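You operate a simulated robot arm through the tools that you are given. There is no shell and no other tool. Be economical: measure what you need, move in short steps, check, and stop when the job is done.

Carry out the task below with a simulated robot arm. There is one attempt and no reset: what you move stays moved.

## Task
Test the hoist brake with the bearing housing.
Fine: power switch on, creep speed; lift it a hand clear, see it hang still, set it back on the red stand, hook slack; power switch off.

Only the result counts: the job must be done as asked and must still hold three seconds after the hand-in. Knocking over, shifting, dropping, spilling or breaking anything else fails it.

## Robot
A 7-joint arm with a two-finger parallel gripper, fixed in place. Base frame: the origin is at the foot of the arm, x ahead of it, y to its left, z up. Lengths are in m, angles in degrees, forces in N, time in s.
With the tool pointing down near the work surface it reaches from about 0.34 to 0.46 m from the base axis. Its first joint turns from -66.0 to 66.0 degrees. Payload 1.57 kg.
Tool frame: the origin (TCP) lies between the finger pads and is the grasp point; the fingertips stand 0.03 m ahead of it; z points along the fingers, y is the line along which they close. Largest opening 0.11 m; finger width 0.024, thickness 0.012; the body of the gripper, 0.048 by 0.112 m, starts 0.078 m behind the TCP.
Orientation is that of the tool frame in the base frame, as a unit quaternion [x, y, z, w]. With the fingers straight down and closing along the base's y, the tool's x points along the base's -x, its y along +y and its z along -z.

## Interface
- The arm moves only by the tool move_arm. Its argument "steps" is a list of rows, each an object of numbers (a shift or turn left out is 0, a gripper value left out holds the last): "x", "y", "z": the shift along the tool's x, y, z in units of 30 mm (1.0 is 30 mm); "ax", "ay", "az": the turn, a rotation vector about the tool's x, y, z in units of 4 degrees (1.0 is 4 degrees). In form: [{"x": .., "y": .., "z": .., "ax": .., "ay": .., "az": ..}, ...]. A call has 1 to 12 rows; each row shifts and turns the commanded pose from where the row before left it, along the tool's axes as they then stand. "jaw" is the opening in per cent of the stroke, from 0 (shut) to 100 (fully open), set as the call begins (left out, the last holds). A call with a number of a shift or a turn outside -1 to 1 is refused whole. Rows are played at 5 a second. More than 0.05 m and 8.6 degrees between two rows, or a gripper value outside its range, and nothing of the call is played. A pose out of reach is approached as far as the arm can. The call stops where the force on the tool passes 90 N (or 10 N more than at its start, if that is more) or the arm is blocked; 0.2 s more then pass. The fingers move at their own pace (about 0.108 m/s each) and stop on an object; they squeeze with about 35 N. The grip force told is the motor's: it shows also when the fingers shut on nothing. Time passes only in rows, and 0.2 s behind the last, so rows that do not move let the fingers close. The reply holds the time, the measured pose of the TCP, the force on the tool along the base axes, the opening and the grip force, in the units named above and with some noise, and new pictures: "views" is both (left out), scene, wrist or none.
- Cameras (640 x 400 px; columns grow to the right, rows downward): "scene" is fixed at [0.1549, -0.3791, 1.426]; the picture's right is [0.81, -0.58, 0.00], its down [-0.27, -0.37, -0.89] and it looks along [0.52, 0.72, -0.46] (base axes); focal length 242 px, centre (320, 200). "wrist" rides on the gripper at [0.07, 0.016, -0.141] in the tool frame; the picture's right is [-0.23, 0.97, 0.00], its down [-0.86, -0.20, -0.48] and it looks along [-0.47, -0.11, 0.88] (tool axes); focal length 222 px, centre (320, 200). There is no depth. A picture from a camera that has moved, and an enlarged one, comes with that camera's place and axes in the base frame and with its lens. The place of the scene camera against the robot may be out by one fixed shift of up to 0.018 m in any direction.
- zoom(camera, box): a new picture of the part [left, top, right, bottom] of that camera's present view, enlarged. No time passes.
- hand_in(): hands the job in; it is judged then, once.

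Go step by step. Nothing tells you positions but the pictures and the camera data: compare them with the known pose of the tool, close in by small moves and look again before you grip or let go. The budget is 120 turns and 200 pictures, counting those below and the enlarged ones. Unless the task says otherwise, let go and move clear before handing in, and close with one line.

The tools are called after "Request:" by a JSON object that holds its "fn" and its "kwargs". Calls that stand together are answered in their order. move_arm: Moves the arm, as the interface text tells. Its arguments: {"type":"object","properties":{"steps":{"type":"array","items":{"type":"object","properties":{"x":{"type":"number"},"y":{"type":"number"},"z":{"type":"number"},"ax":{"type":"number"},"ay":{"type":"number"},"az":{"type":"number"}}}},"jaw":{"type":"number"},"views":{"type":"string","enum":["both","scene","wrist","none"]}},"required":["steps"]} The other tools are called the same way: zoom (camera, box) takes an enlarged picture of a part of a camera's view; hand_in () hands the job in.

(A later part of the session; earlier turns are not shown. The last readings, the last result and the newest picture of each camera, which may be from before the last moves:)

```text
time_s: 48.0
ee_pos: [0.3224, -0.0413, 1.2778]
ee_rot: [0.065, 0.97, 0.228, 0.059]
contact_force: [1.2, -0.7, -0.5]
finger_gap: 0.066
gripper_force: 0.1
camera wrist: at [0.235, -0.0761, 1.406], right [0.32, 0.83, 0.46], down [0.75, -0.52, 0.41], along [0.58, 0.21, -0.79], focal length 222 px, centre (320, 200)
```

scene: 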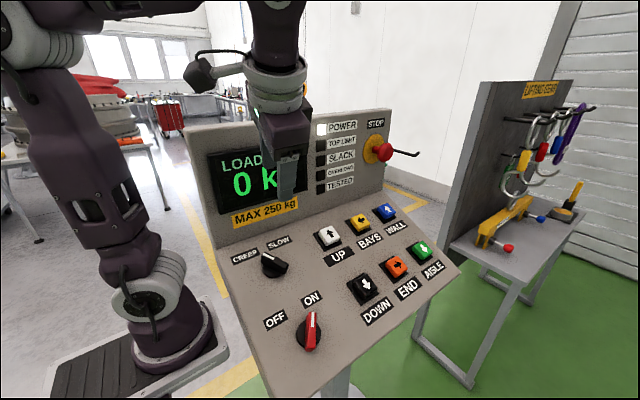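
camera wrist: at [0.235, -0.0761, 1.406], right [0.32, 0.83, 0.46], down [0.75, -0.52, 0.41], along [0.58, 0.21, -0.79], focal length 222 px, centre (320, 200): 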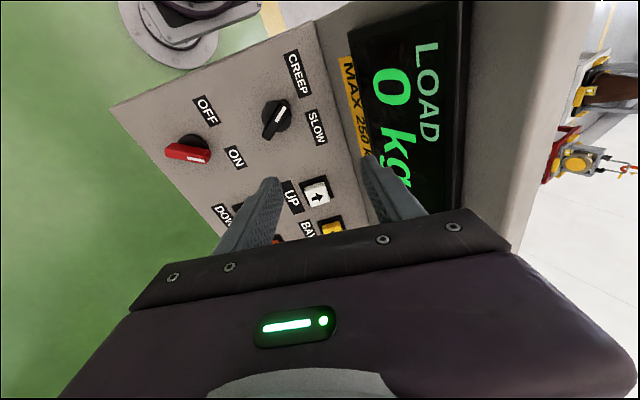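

Request:
{"fn": "zoom", "kwargs": {"camera": "wrist", "box": [520, 40, 640, 220]}}

Request:
{"fn": "zoom", "kwargs": {"camera": "wrist", "box": [570, 120, 640, 200]}}

```text
2.22 times, centred on (580, 130) of wrist
camera zoom: at [0.235, -0.0761, 1.406], right [0.32, 0.83, 0.46], down [0.75, -0.52, 0.41], along [0.58, 0.21, -0.79], focal length 494 px, centre (-258, 356)
```

zoom: 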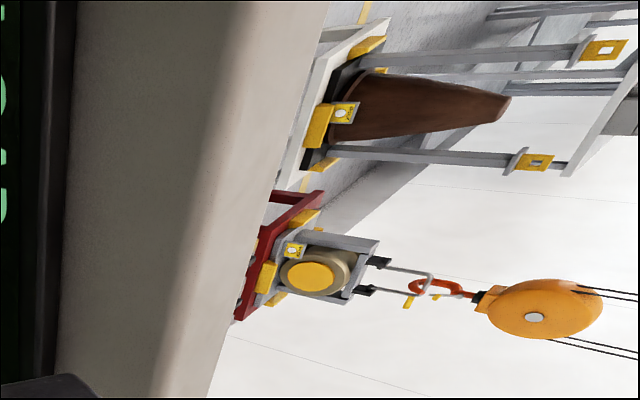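

```text
5.00 times, centred on (605, 160) of wrist
camera zoom: at [0.235, -0.0761, 1.406], right [0.32, 0.83, 0.46], down [0.75, -0.52, 0.41], along [0.58, 0.21, -0.79], focal length 1111 px, centre (-1105, 400)
```

zoom: 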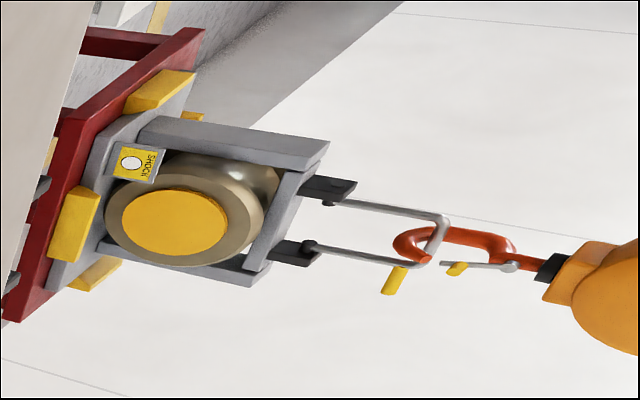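

The hook already holds the bail of the bearing housing on the red stand, so only UP and DOWN are needed. UP is at about (0.479, 0.020, 1.053). I'll close the fingers and square up to the panel.

Request:
{"fn": "move_arm", "kwargs": {"steps": [{"ax": 0.355, "ay": 1}, {"ax": 0.355, "ay": 1}, {}], "jaw": 0, "views": "none"}}

```text
time_s: 48.8
ee_pos: [0.3219, -0.0405, 1.278]
ee_rot: [0.05, 0.977, 0.208, -0.009]
contact_force: [-0.8, -0.3, 0.4]
finger_gap: 0.0001
gripper_force: 21.3
```

Square to the panel. Next I'll move over UP.

Request:
{"fn": "move_arm", "kwargs": {"steps": [{"x": -0.889, "y": -0.106, "z": 0.4}, {"x": -0.889, "y": -0.106, "z": 0.6}, {"x": -0.889, "y": -0.106, "z": 0.8}, {"x": -0.889, "y": -0.106, "z": 0.8}, {"x": -0.889, "y": -0.106, "z": 0.8}, {"x": -0.889, "y": -0.106, "z": 0.8}]}}

```text
time_s: 50.2
ee_pos: [0.48, -0.0211, 1.147]
ee_rot: [0.051, 0.977, 0.207, -0.01]
contact_force: [0.0, 0.7, 0.1]
finger_gap: 0.0
gripper_force: 21.3
camera wrist: at [0.412, -0.0557, 1.2864], right [0.33, 0.86, 0.39], down [0.83, -0.46, 0.32], along [0.45, 0.21, -0.86], focal length 222 px, centre (320, 200)
```

scene: 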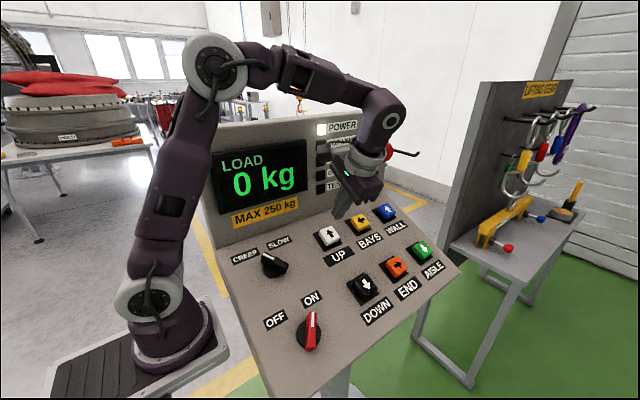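
wrist: 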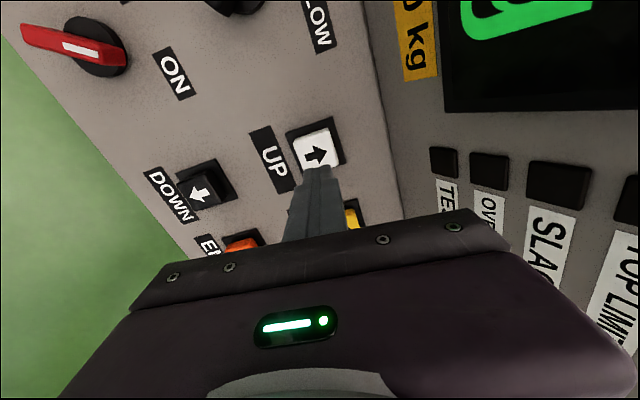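

The axis is on the UP button. I'll lower to just above its cap.

Request:
{"fn": "move_arm", "kwargs": {"steps": [{"z": 0.9}, {"z": 0.9}, {"z": 0.3}]}}

Request:
{"fn": "zoom", "kwargs": {"camera": "wrist", "box": [240, 90, 400, 200]}}

Request:
{"fn": "zoom", "kwargs": {"camera": "scene", "box": [200, 60, 420, 200]}}

```text
time_s: 51.0
ee_pos: [0.4791, 0.0039, 1.0894]
ee_rot: [0.05, 0.977, 0.208, -0.011]
contact_force: [0.0, 0.0, -0.2]
finger_gap: 0.0001
gripper_force: 21.0
camera wrist: at [0.4111, -0.0317, 1.2285], right [0.33, 0.86, 0.39], down [0.83, -0.46, 0.32], along [0.45, 0.21, -0.86], focal length 222 px, centre (320, 200)
```

scene: 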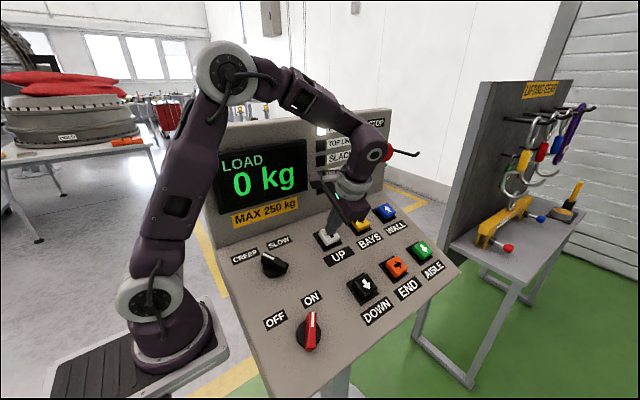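
wrist: 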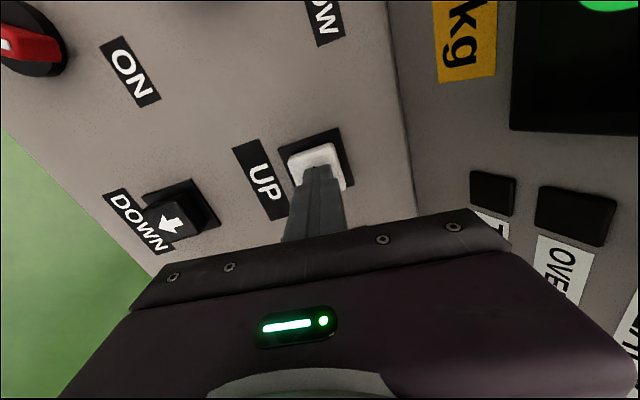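

```text
3.64 times, centred on (320, 145) of wrist
camera zoom: at [0.4111, -0.0317, 1.2285], right [0.33, 0.86, 0.39], down [0.83, -0.46, 0.32], along [0.45, 0.21, -0.86], focal length 808 px, centre (320, 400)
```

zoom: 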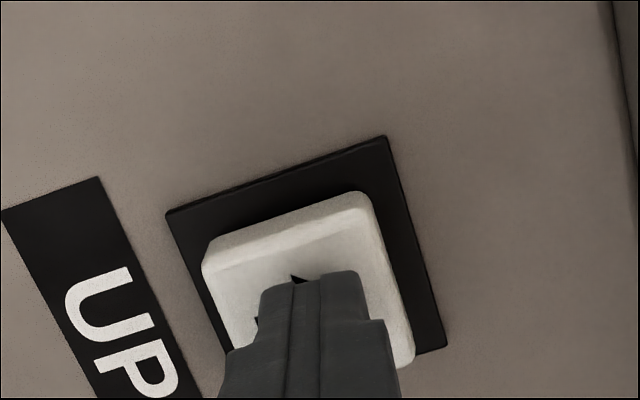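

```text
2.86 times, centred on (310, 130) of scene
camera zoom: at [0.1549, -0.3791, 1.426], right [0.81, -0.58, 0.0], down [-0.27, -0.37, -0.89], along [0.52, 0.72, -0.46], focal length 690 px, centre (349, 400)
```

zoom: 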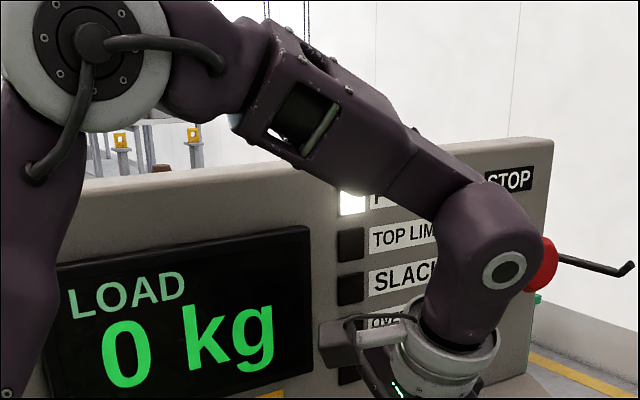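

The fingertips are just above the cap and the load readout is visible. I'll press in small steps.

Request:
{"fn": "move_arm", "kwargs": {"steps": [{"z": 0.15}, {"z": 0.15}], "views": "scene"}}

```text
time_s: 51.6
ee_pos: [0.4798, 0.0065, 1.0813]
ee_rot: [0.05, 0.977, 0.208, -0.009]
contact_force: [-1.7, -2.3, 2.7]
finger_gap: 0.0001
gripper_force: 21.4
```

scene: 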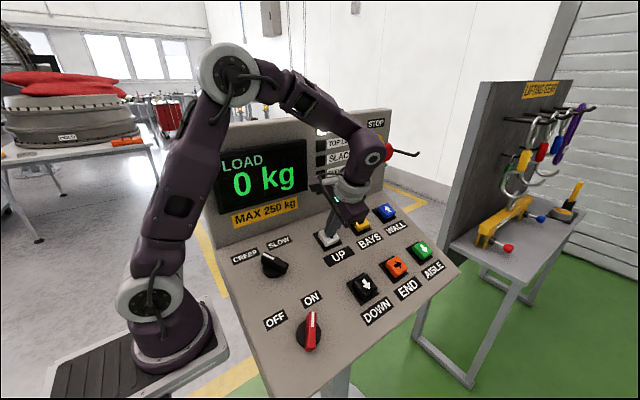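

Light contact so far. I'll press a little further.

Request:
{"fn": "move_arm", "kwargs": {"steps": [{"z": 0.15}], "views": "scene"}}

```text
time_s: 52.0
ee_pos: [0.4785, 0.0079, 1.0785]
ee_rot: [0.051, 0.977, 0.208, -0.009]
contact_force: [0.2, -4.0, 2.9]
finger_gap: 0.0
gripper_force: 21.2
```

scene: 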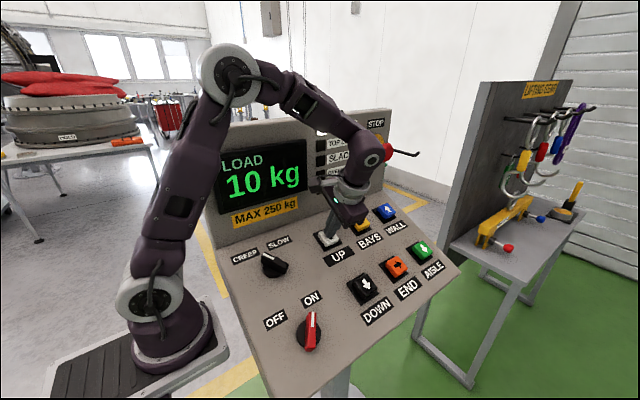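

The hoist is taking up load at 10 kg. I'll hold and watch.

Request:
{"fn": "move_arm", "kwargs": {"steps": [{}, {}], "views": "scene"}}

```text
time_s: 52.6
ee_pos: [0.4794, 0.0077, 1.0787]
ee_rot: [0.051, 0.977, 0.208, -0.01]
contact_force: [0.9, -3.7, 3.5]
finger_gap: 0.0001
gripper_force: 22.0
```

scene: 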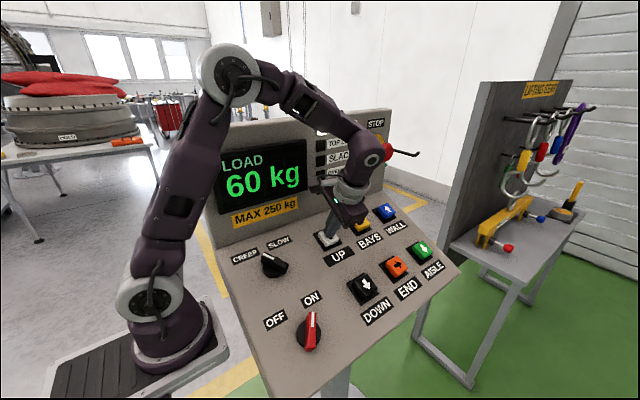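

Request:
{"fn": "move_arm", "kwargs": {"steps": [{}, {}], "views": "scene"}}

```text
time_s: 53.2
ee_pos: [0.4795, 0.0083, 1.077]
ee_rot: [0.05, 0.977, 0.208, -0.01]
contact_force: [2.0, -4.0, 3.7]
finger_gap: 0.0
gripper_force: 21.5
```

scene: 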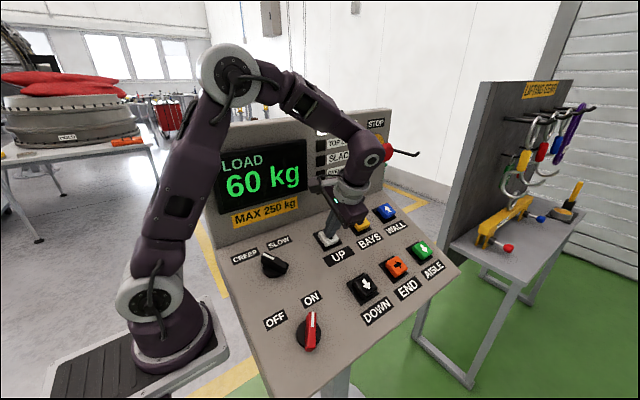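

Steady at 60 kg, so the housing is off the stand. I'll hold a bit longer, then release and look at the height.

Request:
{"fn": "move_arm", "kwargs": {"steps": [{}, {}, {"z": -0.5}, {"z": -1}, {"z": -1}], "views": "scene"}}

Request:
{"fn": "zoom", "kwargs": {"camera": "scene", "box": [260, 50, 340, 130]}}

Request:
{"fn": "zoom", "kwargs": {"camera": "wrist", "box": [540, 0, 640, 200]}}

```text
time_s: 54.4
ee_pos: [0.4798, -0.0212, 1.1478]
ee_rot: [0.051, 0.977, 0.208, -0.009]
contact_force: [0.3, 0.5, -0.1]
finger_gap: 0.0
gripper_force: 21.3
```

scene: 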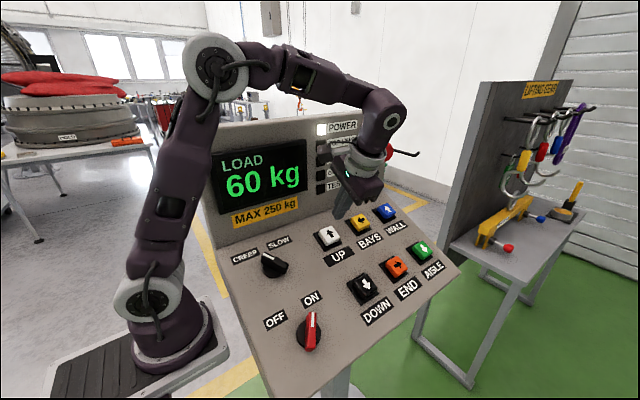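

```text
5.00 times, centred on (300, 90) of scene
camera zoom: at [0.1549, -0.3791, 1.426], right [0.81, -0.58, 0.0], down [-0.27, -0.37, -0.89], along [0.52, 0.72, -0.46], focal length 1208 px, centre (420, 750)
```

zoom: 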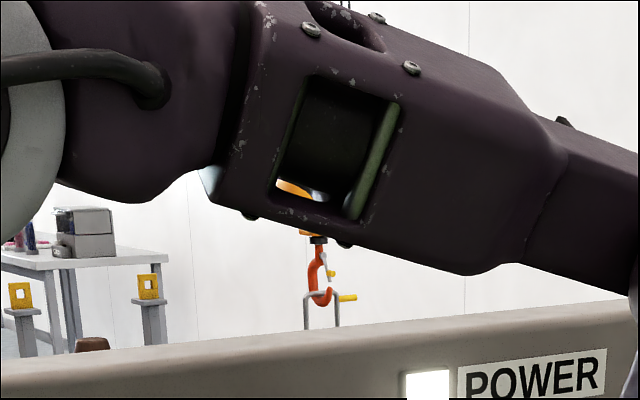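

```text
2.00 times, centred on (590, 100) of wrist
camera zoom: at [0.4126, -0.0562, 1.2859], right [0.33, 0.86, 0.39], down [0.83, -0.46, 0.32], along [0.45, 0.21, -0.86], focal length 444 px, centre (-220, 400)
```

zoom: 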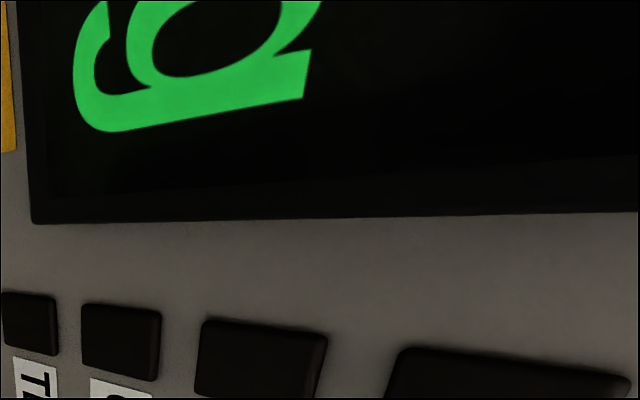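

The hook has risen only about 2 px, roughly 2–3 cm, and hangs there. A hand clear needs more, so I'll press UP again for about 2 s.

Request:
{"fn": "move_arm", "kwargs": {"steps": [{"z": 1}, {"z": 1}, {"z": 0.5}, {}, {}, {}, {}, {}, {}, {"z": -0.5}, {"z": -1}, {"z": -1}], "views": "scene"}}

Request:
{"fn": "zoom", "kwargs": {"camera": "scene", "box": [260, 50, 340, 130]}}

```text
time_s: 57.0
ee_pos: [0.4793, -0.0213, 1.1466]
ee_rot: [0.05, 0.977, 0.208, -0.01]
contact_force: [-0.4, -0.6, 0.6]
finger_gap: 0.0
gripper_force: 21.5
```

scene: 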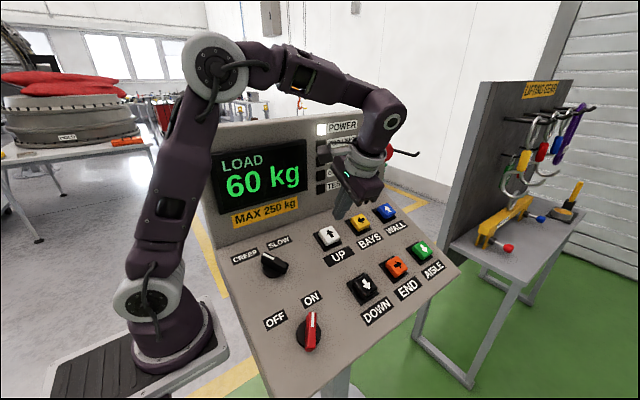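

```text
5.00 times, centred on (300, 90) of scene
camera zoom: at [0.1549, -0.3791, 1.426], right [0.81, -0.58, 0.0], down [-0.27, -0.37, -0.89], along [0.52, 0.72, -0.46], focal length 1208 px, centre (420, 750)
```

zoom: 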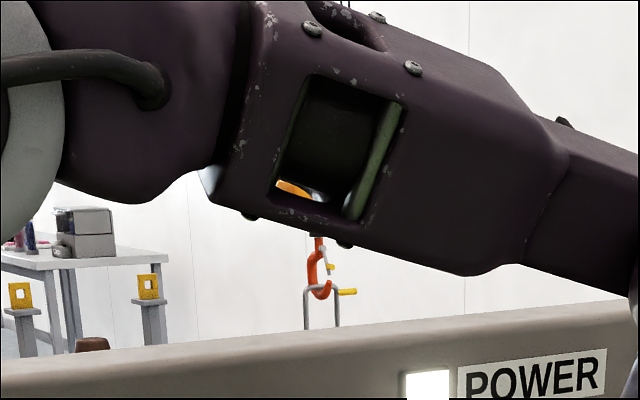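

That gave about 1.4 px, roughly 2 cm in 1.3 s, so creep is about 1.4 cm/s. It needs several seconds more.

Request:
{"fn": "move_arm", "kwargs": {"steps": [{"z": 1}, {"z": 1}, {"z": 0.5}, {}, {}, {}, {}, {}, {}, {}, {}, {}], "views": "none"}}

Request:
{"fn": "move_arm", "kwargs": {"steps": [{}, {}, {}, {}, {}, {}, {}, {}, {}, {"z": -0.5}, {"z": -1}, {"z": -1}], "views": "scene"}}

Request:
{"fn": "zoom", "kwargs": {"camera": "scene", "box": [260, 50, 340, 130]}}

Request:
{"fn": "zoom", "kwargs": {"camera": "scene", "box": [300, 100, 400, 200]}}

```text
time_s: 59.6
ee_pos: [0.4823, 0.0087, 1.0779]
ee_rot: [0.051, 0.977, 0.208, -0.009]
contact_force: [-0.1, -3.7, 3.9]
finger_gap: 0.0003
gripper_force: 21.6
```

```text
time_s: 62.2
ee_pos: [0.4802, -0.021, 1.1454]
ee_rot: [0.051, 0.977, 0.208, -0.01]
contact_force: [-0.5, 0.8, -0.1]
finger_gap: 0.0003
gripper_force: 21.1
```

scene: 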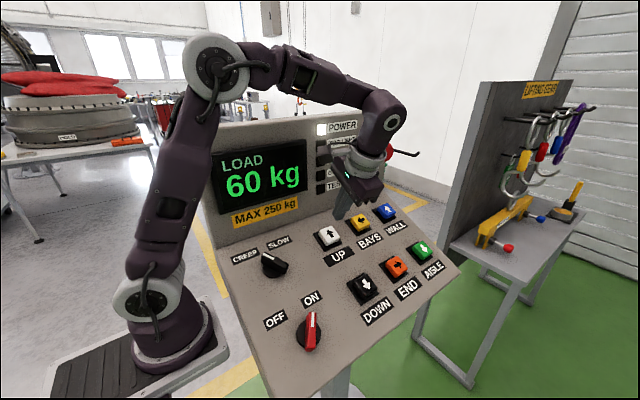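

```text
5.00 times, centred on (300, 90) of scene
camera zoom: at [0.1549, -0.3791, 1.426], right [0.81, -0.58, 0.0], down [-0.27, -0.37, -0.89], along [0.52, 0.72, -0.46], focal length 1208 px, centre (420, 750)
```

zoom: 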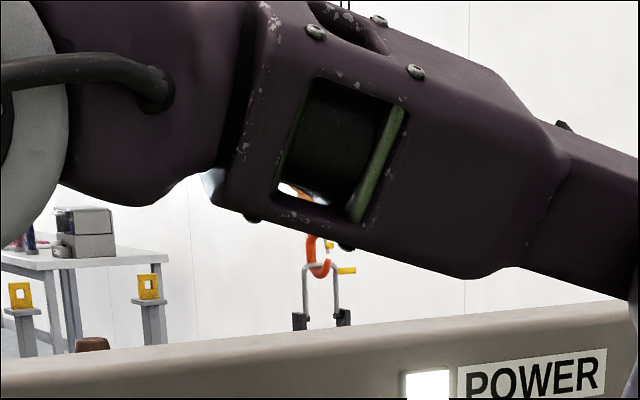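

```text
4.00 times, centred on (350, 150) of scene
camera zoom: at [0.1549, -0.3791, 1.426], right [0.81, -0.58, 0.0], down [-0.27, -0.37, -0.89], along [0.52, 0.72, -0.46], focal length 966 px, centre (200, 400)
```

zoom: 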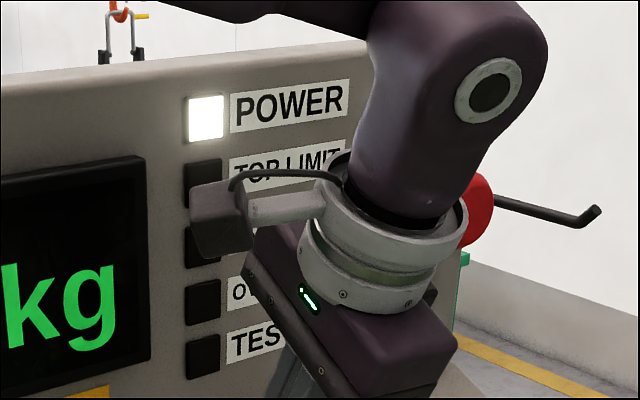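

It has now risen about 8 px in total, roughly 10 cm, and the bail feet show over the console edge. I'll wait with hands off and check that it hangs still.

Request:
{"fn": "move_arm", "kwargs": {"steps": [{}, {}, {}, {}, {}, {}, {}, {}, {}, {}, {}, {}], "views": "none"}}

Request:
{"fn": "zoom", "kwargs": {"camera": "scene", "box": [250, 80, 400, 180]}}

Request:
{"fn": "zoom", "kwargs": {"camera": "scene", "box": [260, 50, 340, 130]}}

```text
time_s: 64.8
ee_pos: [0.4798, -0.0214, 1.1447]
ee_rot: [0.05, 0.977, 0.208, -0.009]
contact_force: [-0.5, -0.3, -0.7]
finger_gap: 0.0
gripper_force: 21.2
```

```text
4.00 times, centred on (325, 130) of scene
camera zoom: at [0.1549, -0.3791, 1.426], right [0.81, -0.58, 0.0], down [-0.27, -0.37, -0.89], along [0.52, 0.72, -0.46], focal length 966 px, centre (300, 480)
```

zoom: 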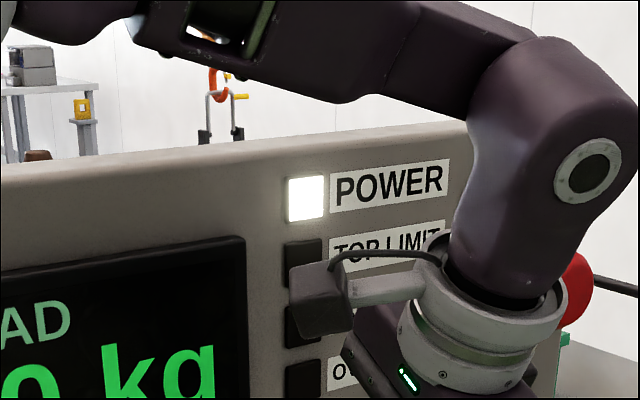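

```text
5.00 times, centred on (300, 90) of scene
camera zoom: at [0.1549, -0.3791, 1.426], right [0.81, -0.58, 0.0], down [-0.27, -0.37, -0.89], along [0.52, 0.72, -0.46], focal length 1208 px, centre (420, 750)
```

zoom: 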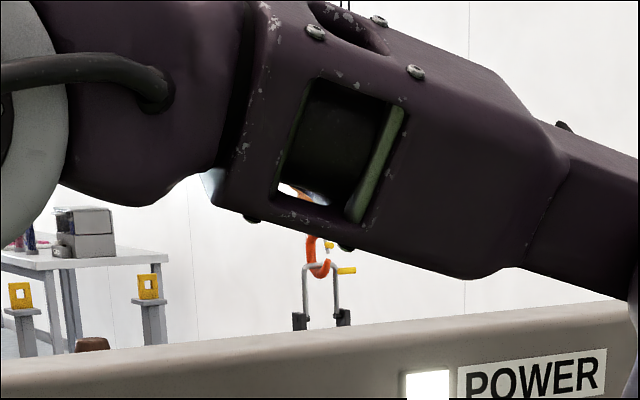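

It hangs perfectly still. I'll check the TESTED lamp.

Request:
{"fn": "zoom", "kwargs": {"camera": "scene", "box": [300, 120, 380, 210]}}

Request:
{"fn": "zoom", "kwargs": {"camera": "wrist", "box": [380, 60, 640, 240]}}

```text
4.44 times, centred on (340, 165) of scene
camera zoom: at [0.1549, -0.3791, 1.426], right [0.81, -0.58, 0.0], down [-0.27, -0.37, -0.89], along [0.52, 0.72, -0.46], focal length 1073 px, centre (231, 356)
```

zoom: 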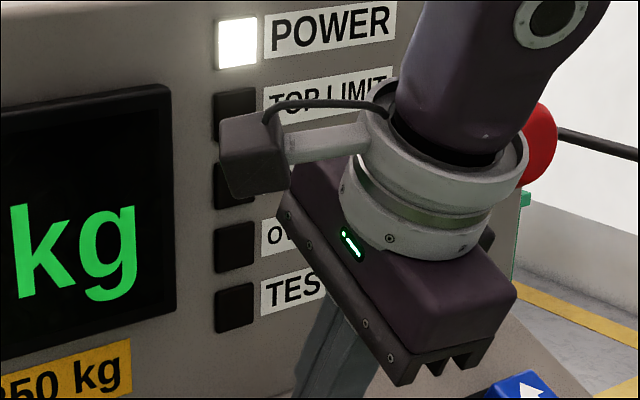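

```text
2.22 times, centred on (510, 150) of wrist
camera zoom: at [0.4126, -0.0564, 1.2841], right [0.33, 0.86, 0.39], down [0.83, -0.46, 0.32], along [0.45, 0.21, -0.86], focal length 494 px, centre (-102, 311)
```

zoom: 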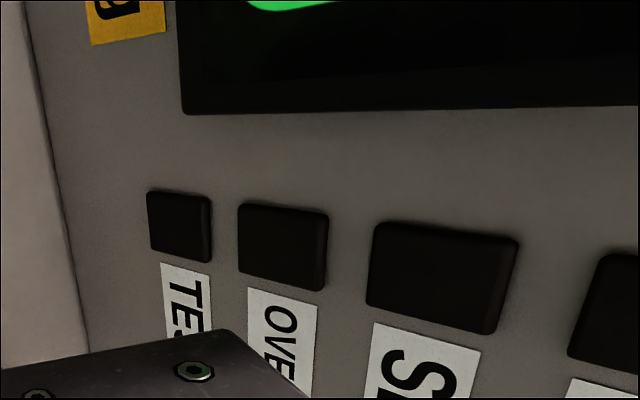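

TESTED is still dark. I'll hang it longer before deciding whether it needs more height.

Request:
{"fn": "move_arm", "kwargs": {"steps": [{}, {}, {}, {}, {}, {}, {}, {}, {}, {}, {}, {}], "views": "none"}}

Request:
{"fn": "move_arm", "kwargs": {"steps": [{}, {}, {}, {}, {}, {}, {}, {}, {}, {}, {}, {}], "views": "none"}}

Request:
{"fn": "zoom", "kwargs": {"camera": "scene", "box": [260, 100, 380, 210]}}

```text
time_s: 67.4
ee_pos: [0.481, -0.0203, 1.1442]
ee_rot: [0.05, 0.977, 0.208, -0.01]
contact_force: [-0.6, -0.7, 0.4]
finger_gap: 0.0
gripper_force: 21.4
```

```text
time_s: 70.0
ee_pos: [0.4798, -0.0208, 1.1456]
ee_rot: [0.049, 0.977, 0.207, -0.01]
contact_force: [0.2, 0.1, -0.3]
finger_gap: 0.0001
gripper_force: 21.4
```

```text
3.64 times, centred on (320, 155) of scene
camera zoom: at [0.1549, -0.3791, 1.426], right [0.81, -0.58, 0.0], down [-0.27, -0.37, -0.89], along [0.52, 0.72, -0.46], focal length 878 px, centre (320, 364)
```

zoom: 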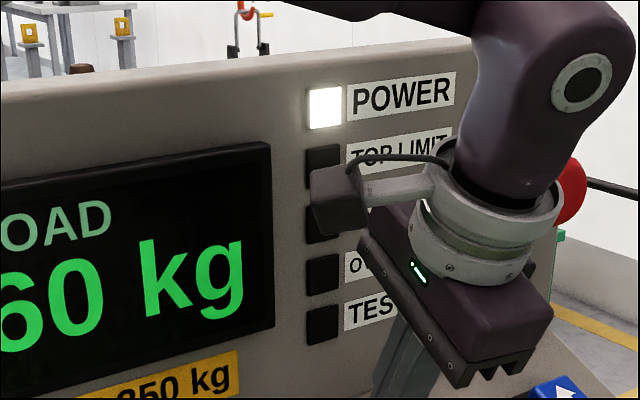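

Still dark after 8 s, so the clearance may be just short. I'll creep up about 2 cm more and wait again.

Request:
{"fn": "move_arm", "kwargs": {"steps": [{"z": 1}, {"z": 1}, {"z": 0.5}, {}, {}, {}, {}, {}, {}, {"z": -0.5}, {"z": -1}, {"z": -1}], "views": "none"}}

Request:
{"fn": "move_arm", "kwargs": {"steps": [{}, {}, {}, {}, {}, {}, {}, {}, {}, {}, {}, {}], "views": "none"}}

Request:
{"fn": "zoom", "kwargs": {"camera": "scene", "box": [260, 100, 380, 210]}}

Request:
{"fn": "move_arm", "kwargs": {"steps": [{}, {}, {}, {}, {}, {}, {}, {}, {}, {}, {}, {}], "views": "none"}}

Request:
{"fn": "zoom", "kwargs": {"camera": "scene", "box": [260, 100, 380, 210]}}

```text
time_s: 72.6
ee_pos: [0.4803, -0.022, 1.1475]
ee_rot: [0.05, 0.977, 0.208, -0.01]
contact_force: [-0.4, 0.1, -0.5]
finger_gap: 0.0001
gripper_force: 21.6
```

```text
time_s: 75.2
ee_pos: [0.48, -0.0211, 1.1479]
ee_rot: [0.05, 0.977, 0.208, -0.01]
contact_force: [0.1, -0.1, 0.3]
finger_gap: 0.0001
gripper_force: 21.2
```

```text
3.64 times, centred on (320, 155) of scene
camera zoom: at [0.1549, -0.3791, 1.426], right [0.81, -0.58, 0.0], down [-0.27, -0.37, -0.89], along [0.52, 0.72, -0.46], focal length 878 px, centre (320, 364)
```

zoom: 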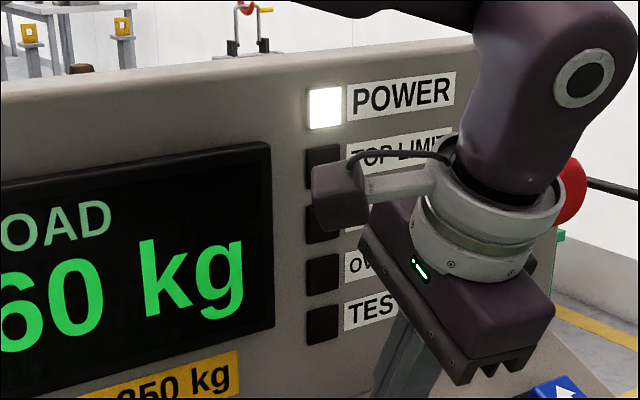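

```text
time_s: 77.8
ee_pos: [0.4805, -0.0212, 1.1474]
ee_rot: [0.05, 0.977, 0.208, -0.01]
contact_force: [-0.1, 0.1, 0.4]
finger_gap: 0.0
gripper_force: 21.3
```

```text
3.64 times, centred on (320, 155) of scene
camera zoom: at [0.1549, -0.3791, 1.426], right [0.81, -0.58, 0.0], down [-0.27, -0.37, -0.89], along [0.52, 0.72, -0.46], focal length 878 px, centre (320, 364)
```

zoom: 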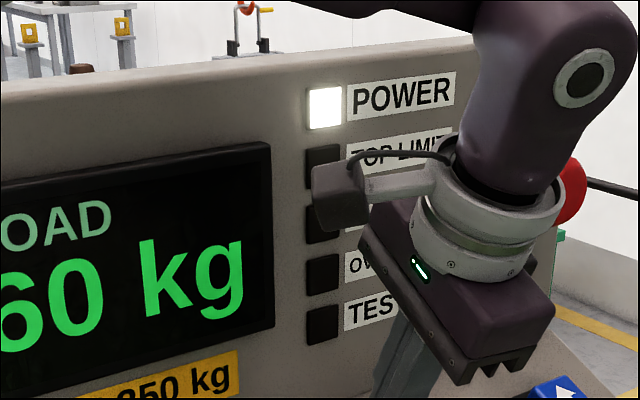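

Still dark; the lamp may only light after set-down. I'll check the real clearance by moving back to where the wrist camera can see the red stand.

Request:
{"fn": "move_arm", "kwargs": {"steps": [{"x": 0.889, "y": 0.106, "z": -0.8}, {"x": 0.889, "y": 0.106, "z": -0.8}, {"x": 0.889, "y": 0.106, "z": -0.8}, {"x": 0.889, "y": 0.106, "z": -0.8}, {"x": 0.889, "y": 0.106, "z": -0.6}, {"x": 0.889, "y": 0.106, "z": -0.4}, {"ax": -0.355, "ay": -1}, {"ax": -0.355, "ay": -1}], "views": "wrist"}}

Request:
{"fn": "zoom", "kwargs": {"camera": "wrist", "box": [570, 120, 640, 200]}}

Request:
{"fn": "zoom", "kwargs": {"camera": "wrist", "box": [540, 60, 640, 240]}}

```text
time_s: 79.6
ee_pos: [0.3223, -0.0396, 1.2771]
ee_rot: [0.065, 0.97, 0.228, 0.06]
contact_force: [0.4, -0.6, 0.1]
finger_gap: 0.0
gripper_force: 21.3
camera wrist: at [0.2344, -0.0749, 1.4036], right [0.32, 0.83, 0.46], down [0.75, -0.52, 0.41], along [0.58, 0.21, -0.79], focal length 222 px, centre (320, 200)
```

wrist: 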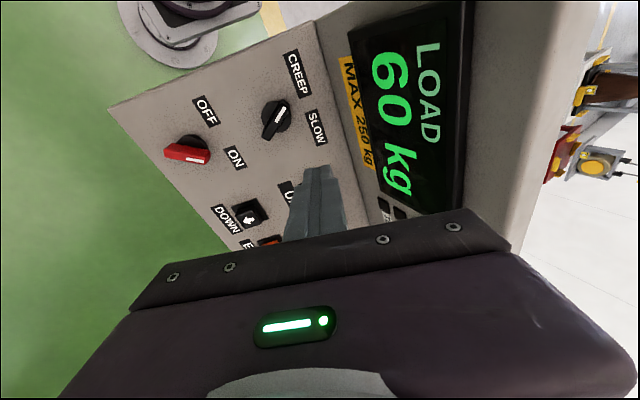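

```text
5.00 times, centred on (605, 160) of wrist
camera zoom: at [0.2344, -0.0749, 1.4036], right [0.32, 0.83, 0.46], down [0.75, -0.52, 0.41], along [0.58, 0.21, -0.79], focal length 1111 px, centre (-1105, 400)
```

zoom: 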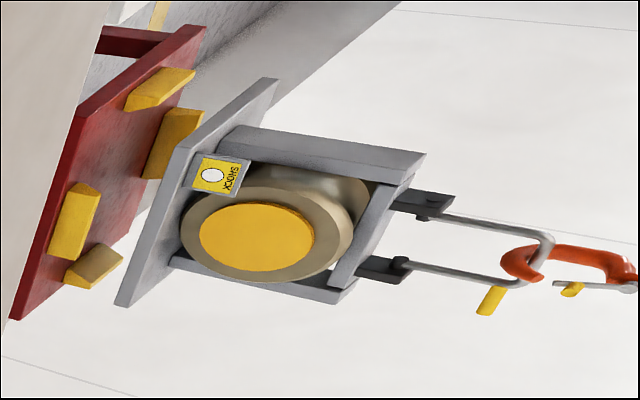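

```text
2.22 times, centred on (590, 150) of wrist
camera zoom: at [0.2344, -0.0749, 1.4036], right [0.32, 0.83, 0.46], down [0.75, -0.52, 0.41], along [0.58, 0.21, -0.79], focal length 494 px, centre (-280, 311)
```

zoom: 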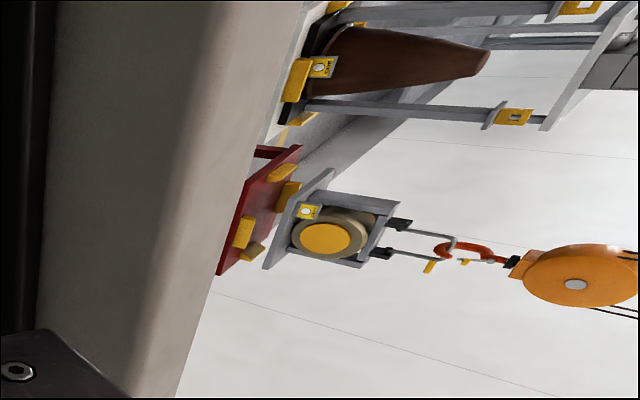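

The housing hangs level about 9–11 cm above the stand. I'll go back to UP and add about 3 cm to be surely a hand clear, then watch TESTED.

Request:
{"fn": "move_arm", "kwargs": {"steps": [{"ax": 0.355, "ay": 1}, {"ax": 0.355, "ay": 1}, {"x": -0.889, "y": -0.106, "z": 0.4}, {"x": -0.889, "y": -0.106, "z": 0.6}, {"x": -0.889, "y": -0.106, "z": 0.8}, {"x": -0.889, "y": -0.106, "z": 0.8}, {"x": -0.889, "y": -0.106, "z": 0.8}, {"x": -0.889, "y": -0.106, "z": 0.8}], "views": "wrist"}}

```text
time_s: 81.4
ee_pos: [0.4806, -0.0216, 1.1482]
ee_rot: [0.05, 0.977, 0.207, -0.009]
contact_force: [0.0, -0.3, -0.7]
finger_gap: 0.0
gripper_force: 21.5
camera wrist: at [0.4133, -0.0579, 1.2866], right [0.33, 0.86, 0.39], down [0.83, -0.46, 0.32], along [0.45, 0.21, -0.86], focal length 222 px, centre (320, 200)
```

wrist: 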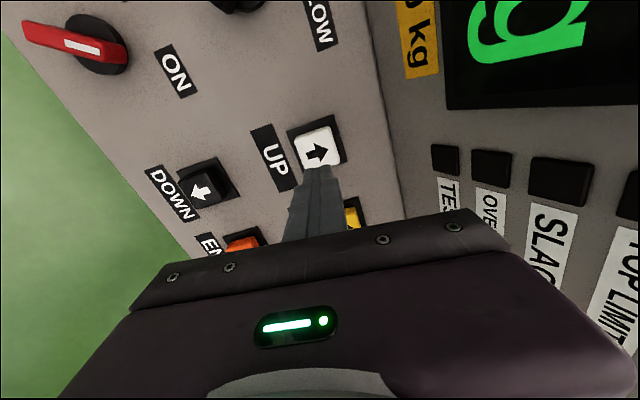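

Request:
{"fn": "move_arm", "kwargs": {"steps": [{"z": 1}, {"z": 1}, {"z": 0.55}, {}, {}, {}, {}, {}, {}, {}, {"z": -0.55}, {"z": -1}], "views": "none"}}

Request:
{"fn": "move_arm", "kwargs": {"steps": [{"z": -1}, {}, {}, {}, {}, {}, {}, {}, {}, {}, {}, {}], "views": "none"}}

Request:
{"fn": "move_arm", "kwargs": {"steps": [{}, {}, {}, {}, {}, {}, {}, {}, {}, {}, {}, {}], "views": "none"}}

Request:
{"fn": "zoom", "kwargs": {"camera": "scene", "box": [260, 100, 380, 210]}}

```text
time_s: 84.0
ee_pos: [0.4787, -0.0089, 1.1202]
ee_rot: [0.05, 0.977, 0.208, -0.01]
contact_force: [-0.6, 0.3, 0.3]
finger_gap: 0.0
gripper_force: 21.1
```

```text
time_s: 86.6
ee_pos: [0.4788, -0.0214, 1.1474]
ee_rot: [0.05, 0.977, 0.208, -0.01]
contact_force: [-0.1, 0.8, 0.5]
finger_gap: 0.0001
gripper_force: 21.0
```

```text
time_s: 89.2
ee_pos: [0.4796, -0.0223, 1.1486]
ee_rot: [0.05, 0.977, 0.207, -0.011]
contact_force: [-0.4, -0.1, -0.3]
finger_gap: 0.0001
gripper_force: 21.0
```

```text
3.64 times, centred on (320, 155) of scene
camera zoom: at [0.1549, -0.3791, 1.426], right [0.81, -0.58, 0.0], down [-0.27, -0.37, -0.89], along [0.52, 0.72, -0.46], focal length 878 px, centre (320, 364)
```

zoom: 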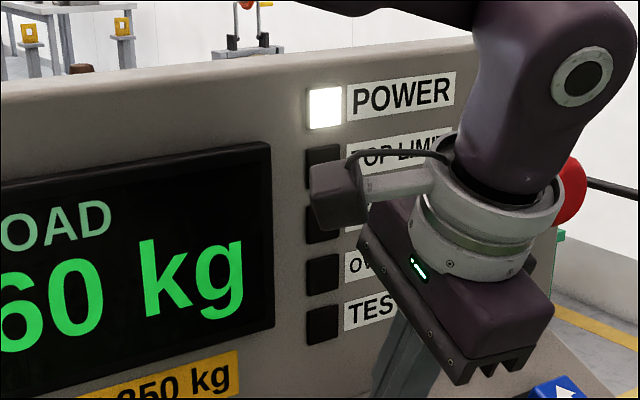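

It hangs steady about 12 cm up, so the lamp presumably comes with the set-down. Next I'll move down the panel to DOWN.

Request:
{"fn": "move_arm", "kwargs": {"steps": [{"x": -0.068, "y": -0.848}, {"x": -0.068, "y": -0.848}, {"x": -0.068, "y": -0.848}, {"x": -0.068, "y": -0.848}, {"x": -0.068, "y": -0.848}, {"x": -0.068, "y": -0.848}]}}

```text
time_s: 90.6
ee_pos: [0.4758, -0.1615, 1.0866]
ee_rot: [0.05, 0.977, 0.208, -0.01]
contact_force: [1.0, 0.2, 0.6]
finger_gap: 0.0
gripper_force: 21.2
camera wrist: at [0.4084, -0.197, 1.2259], right [0.33, 0.86, 0.39], down [0.83, -0.46, 0.32], along [0.45, 0.21, -0.86], focal length 222 px, centre (320, 200)
```

scene: 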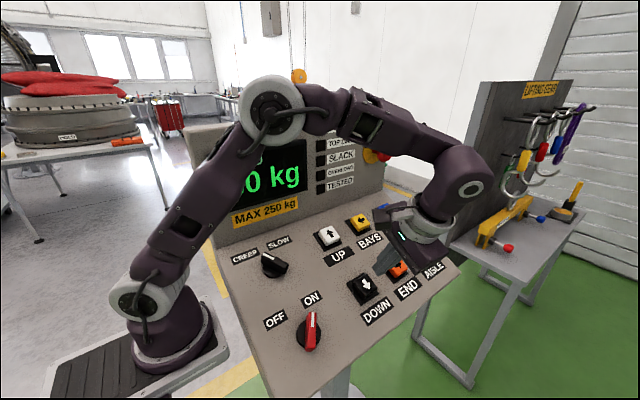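
wrist: 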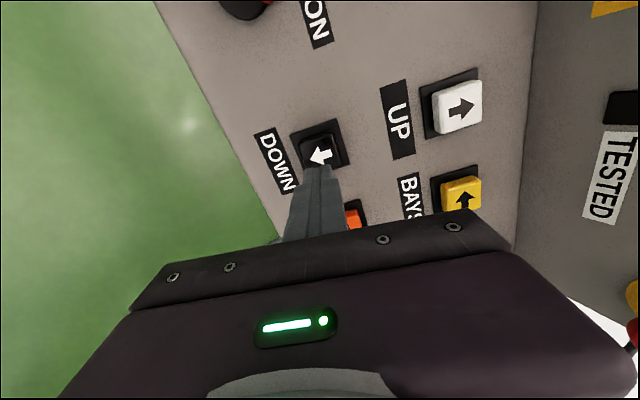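

DOWN is lined up like UP was, and SLACK and TESTED are in view. I'll press it and hold.

Request:
{"fn": "move_arm", "kwargs": {"steps": [{"z": 1}, {"z": 1}, {"z": 0.3}, {"z": 0.25}, {}, {}, {}, {}, {}, {}, {}, {}], "views": "scene"}}

Request:
{"fn": "zoom", "kwargs": {"camera": "scene", "box": [220, 60, 390, 200]}}

```text
time_s: 93.2
ee_pos: [0.476, -0.1309, 1.0156]
ee_rot: [0.051, 0.977, 0.208, -0.01]
contact_force: [1.7, -1.5, 3.6]
finger_gap: 0.0
gripper_force: 21.0
```

scene: 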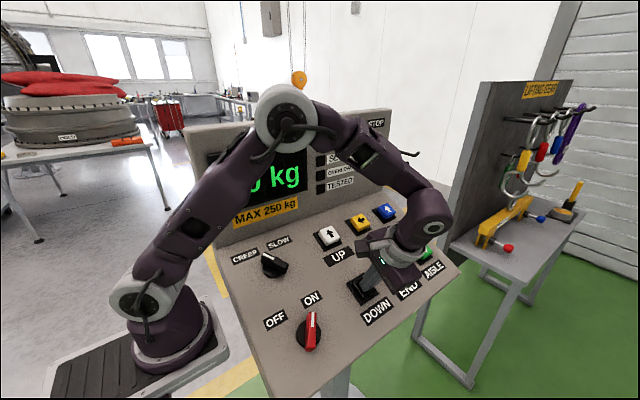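

```text
2.86 times, centred on (305, 130) of scene
camera zoom: at [0.1549, -0.3791, 1.426], right [0.81, -0.58, 0.0], down [-0.27, -0.37, -0.89], along [0.52, 0.72, -0.46], focal length 690 px, centre (363, 400)
```

zoom: 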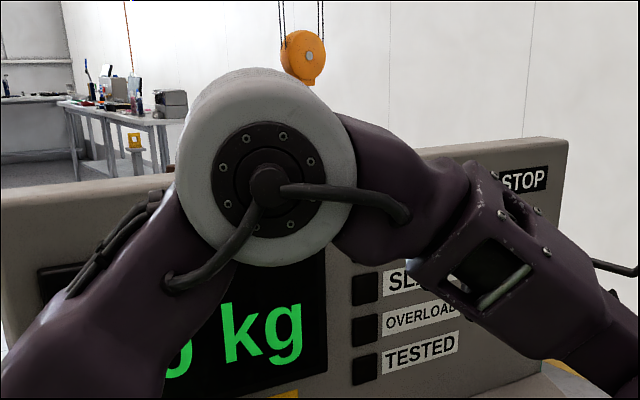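

The block is coming down. I'll keep holding.

Request:
{"fn": "move_arm", "kwargs": {"steps": [{}, {}, {}, {}, {}, {}, {}, {}, {}, {}, {}, {}], "views": "scene"}}

Request:
{"fn": "move_arm", "kwargs": {"steps": [{}, {}, {}, {}, {}, {}, {}, {}], "views": "scene"}}

```text
time_s: 95.8
ee_pos: [0.4758, -0.1302, 1.0158]
ee_rot: [0.051, 0.977, 0.208, -0.01]
contact_force: [-0.9, -2.7, 5.7]
finger_gap: 0.0
gripper_force: 21.1
```

scene: 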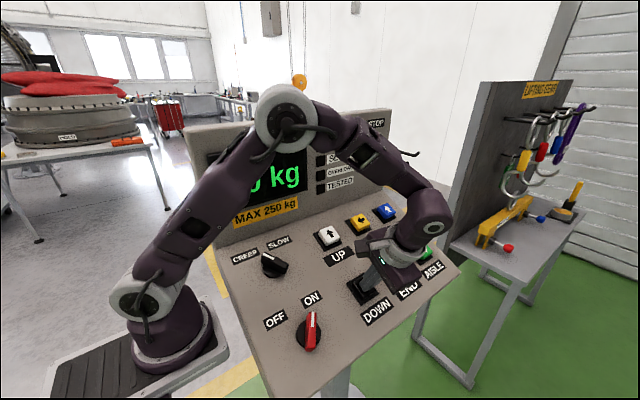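

```text
time_s: 97.6
ee_pos: [0.4766, -0.1306, 1.0155]
ee_rot: [0.05, 0.977, 0.208, -0.01]
contact_force: [-1.0, -2.4, 4.8]
finger_gap: 0.0
gripper_force: 21.4
```

scene: 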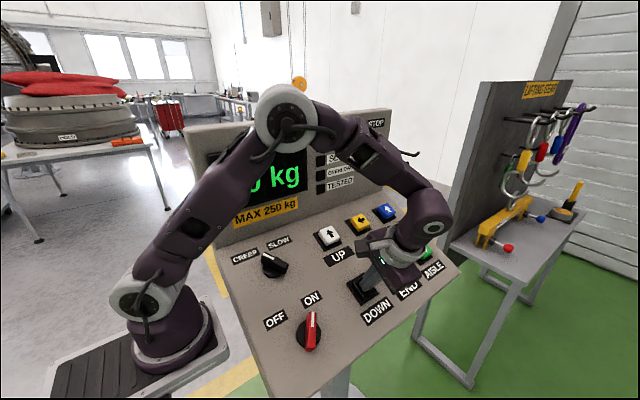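

About two thirds down. I'll carry on and watch the lamps.

Request:
{"fn": "move_arm", "kwargs": {"steps": [{}, {}, {}, {}, {}, {}, {}, {}, {}, {}], "views": "none"}}

Request:
{"fn": "zoom", "kwargs": {"camera": "scene", "box": [220, 60, 390, 200]}}

```text
time_s: 99.8
ee_pos: [0.4756, -0.1311, 1.0149]
ee_rot: [0.05, 0.977, 0.208, -0.01]
contact_force: [-0.6, -2.2, 3.7]
finger_gap: 0.0001
gripper_force: 21.6
```

```text
2.86 times, centred on (305, 130) of scene
camera zoom: at [0.1548, -0.3792, 1.426], right [0.81, -0.58, 0.0], down [-0.27, -0.37, -0.89], along [0.52, 0.72, -0.46], focal length 690 px, centre (363, 400)
```

zoom: 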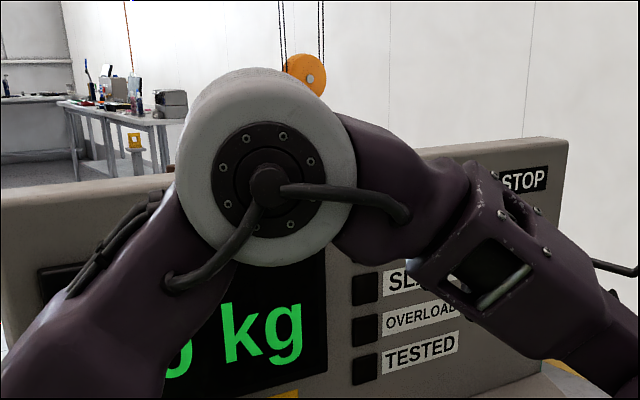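

Request:
{"fn": "move_arm", "kwargs": {"steps": [{}, {}, {}, {}, {}], "views": "scene"}}

Request:
{"fn": "move_arm", "kwargs": {"steps": [{}, {}, {}], "views": "scene"}}

```text
time_s: 101.0
ee_pos: [0.4755, -0.1312, 1.015]
ee_rot: [0.051, 0.977, 0.207, -0.01]
contact_force: [-0.2, -2.5, 5.1]
finger_gap: 0.0
gripper_force: 21.6
```

scene: 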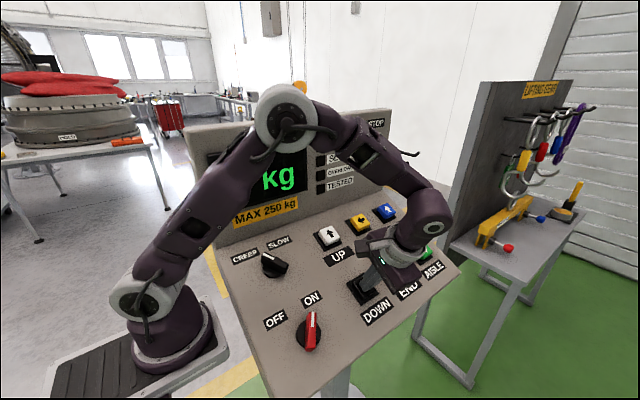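

```text
time_s: 101.8
ee_pos: [0.4762, -0.1304, 1.0148]
ee_rot: [0.05, 0.977, 0.208, -0.01]
contact_force: [0.3, -2.9, 4.5]
finger_gap: 0.0
gripper_force: 21.6
```

scene: 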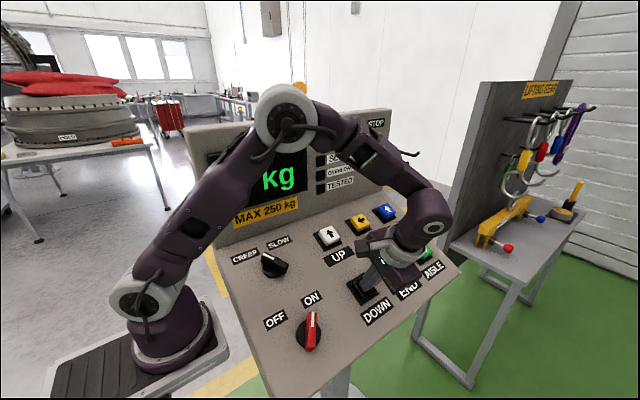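

The load has come off the hook. I'll run a touch further until SLACK lights.

Request:
{"fn": "move_arm", "kwargs": {"steps": [{}, {}], "views": "none"}}

Request:
{"fn": "zoom", "kwargs": {"camera": "scene", "box": [220, 60, 390, 200]}}

```text
time_s: 102.4
ee_pos: [0.4758, -0.1305, 1.0159]
ee_rot: [0.05, 0.977, 0.207, -0.01]
contact_force: [-0.2, -2.5, 4.5]
finger_gap: 0.0
gripper_force: 21.5
```

```text
2.86 times, centred on (305, 130) of scene
camera zoom: at [0.1548, -0.3791, 1.426], right [0.81, -0.58, 0.0], down [-0.27, -0.37, -0.89], along [0.52, 0.72, -0.46], focal length 690 px, centre (363, 400)
```

zoom: 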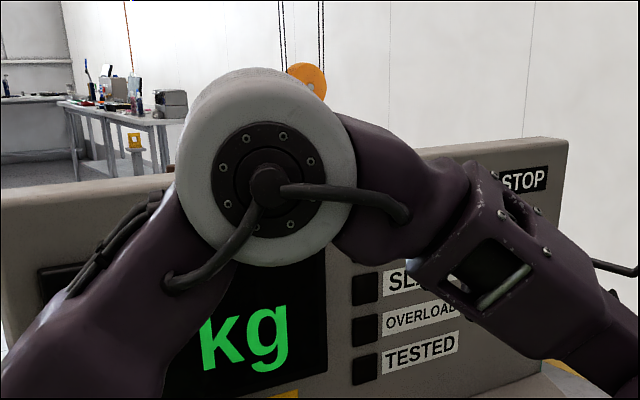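

The block is back at its starting height. I'll creep a little more for slack.

Request:
{"fn": "move_arm", "kwargs": {"steps": [{}, {}, {}], "views": "scene"}}

Request:
{"fn": "zoom", "kwargs": {"camera": "scene", "box": [220, 60, 390, 200]}}

```text
time_s: 103.2
ee_pos: [0.4757, -0.131, 1.0158]
ee_rot: [0.05, 0.977, 0.209, -0.009]
contact_force: [0.5, -2.0, 5.3]
finger_gap: 0.0001
gripper_force: 21.5
```

scene: 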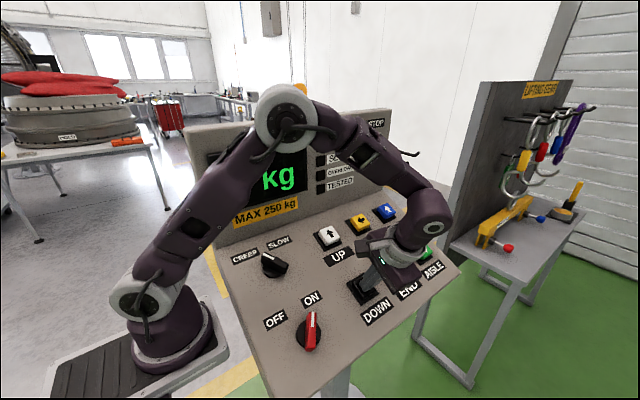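

```text
2.86 times, centred on (305, 130) of scene
camera zoom: at [0.1548, -0.3791, 1.426], right [0.81, -0.58, 0.0], down [-0.27, -0.37, -0.89], along [0.52, 0.72, -0.46], focal length 690 px, centre (363, 400)
```

zoom: 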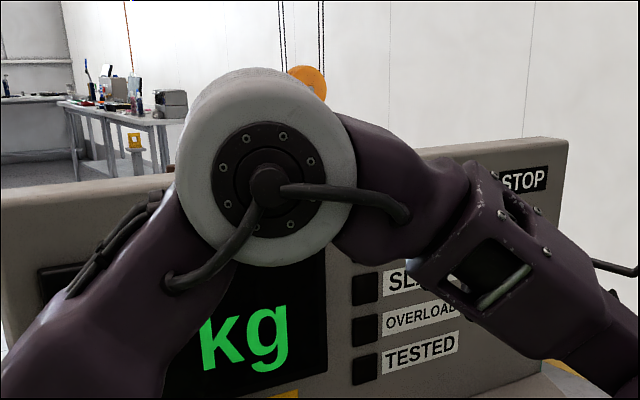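

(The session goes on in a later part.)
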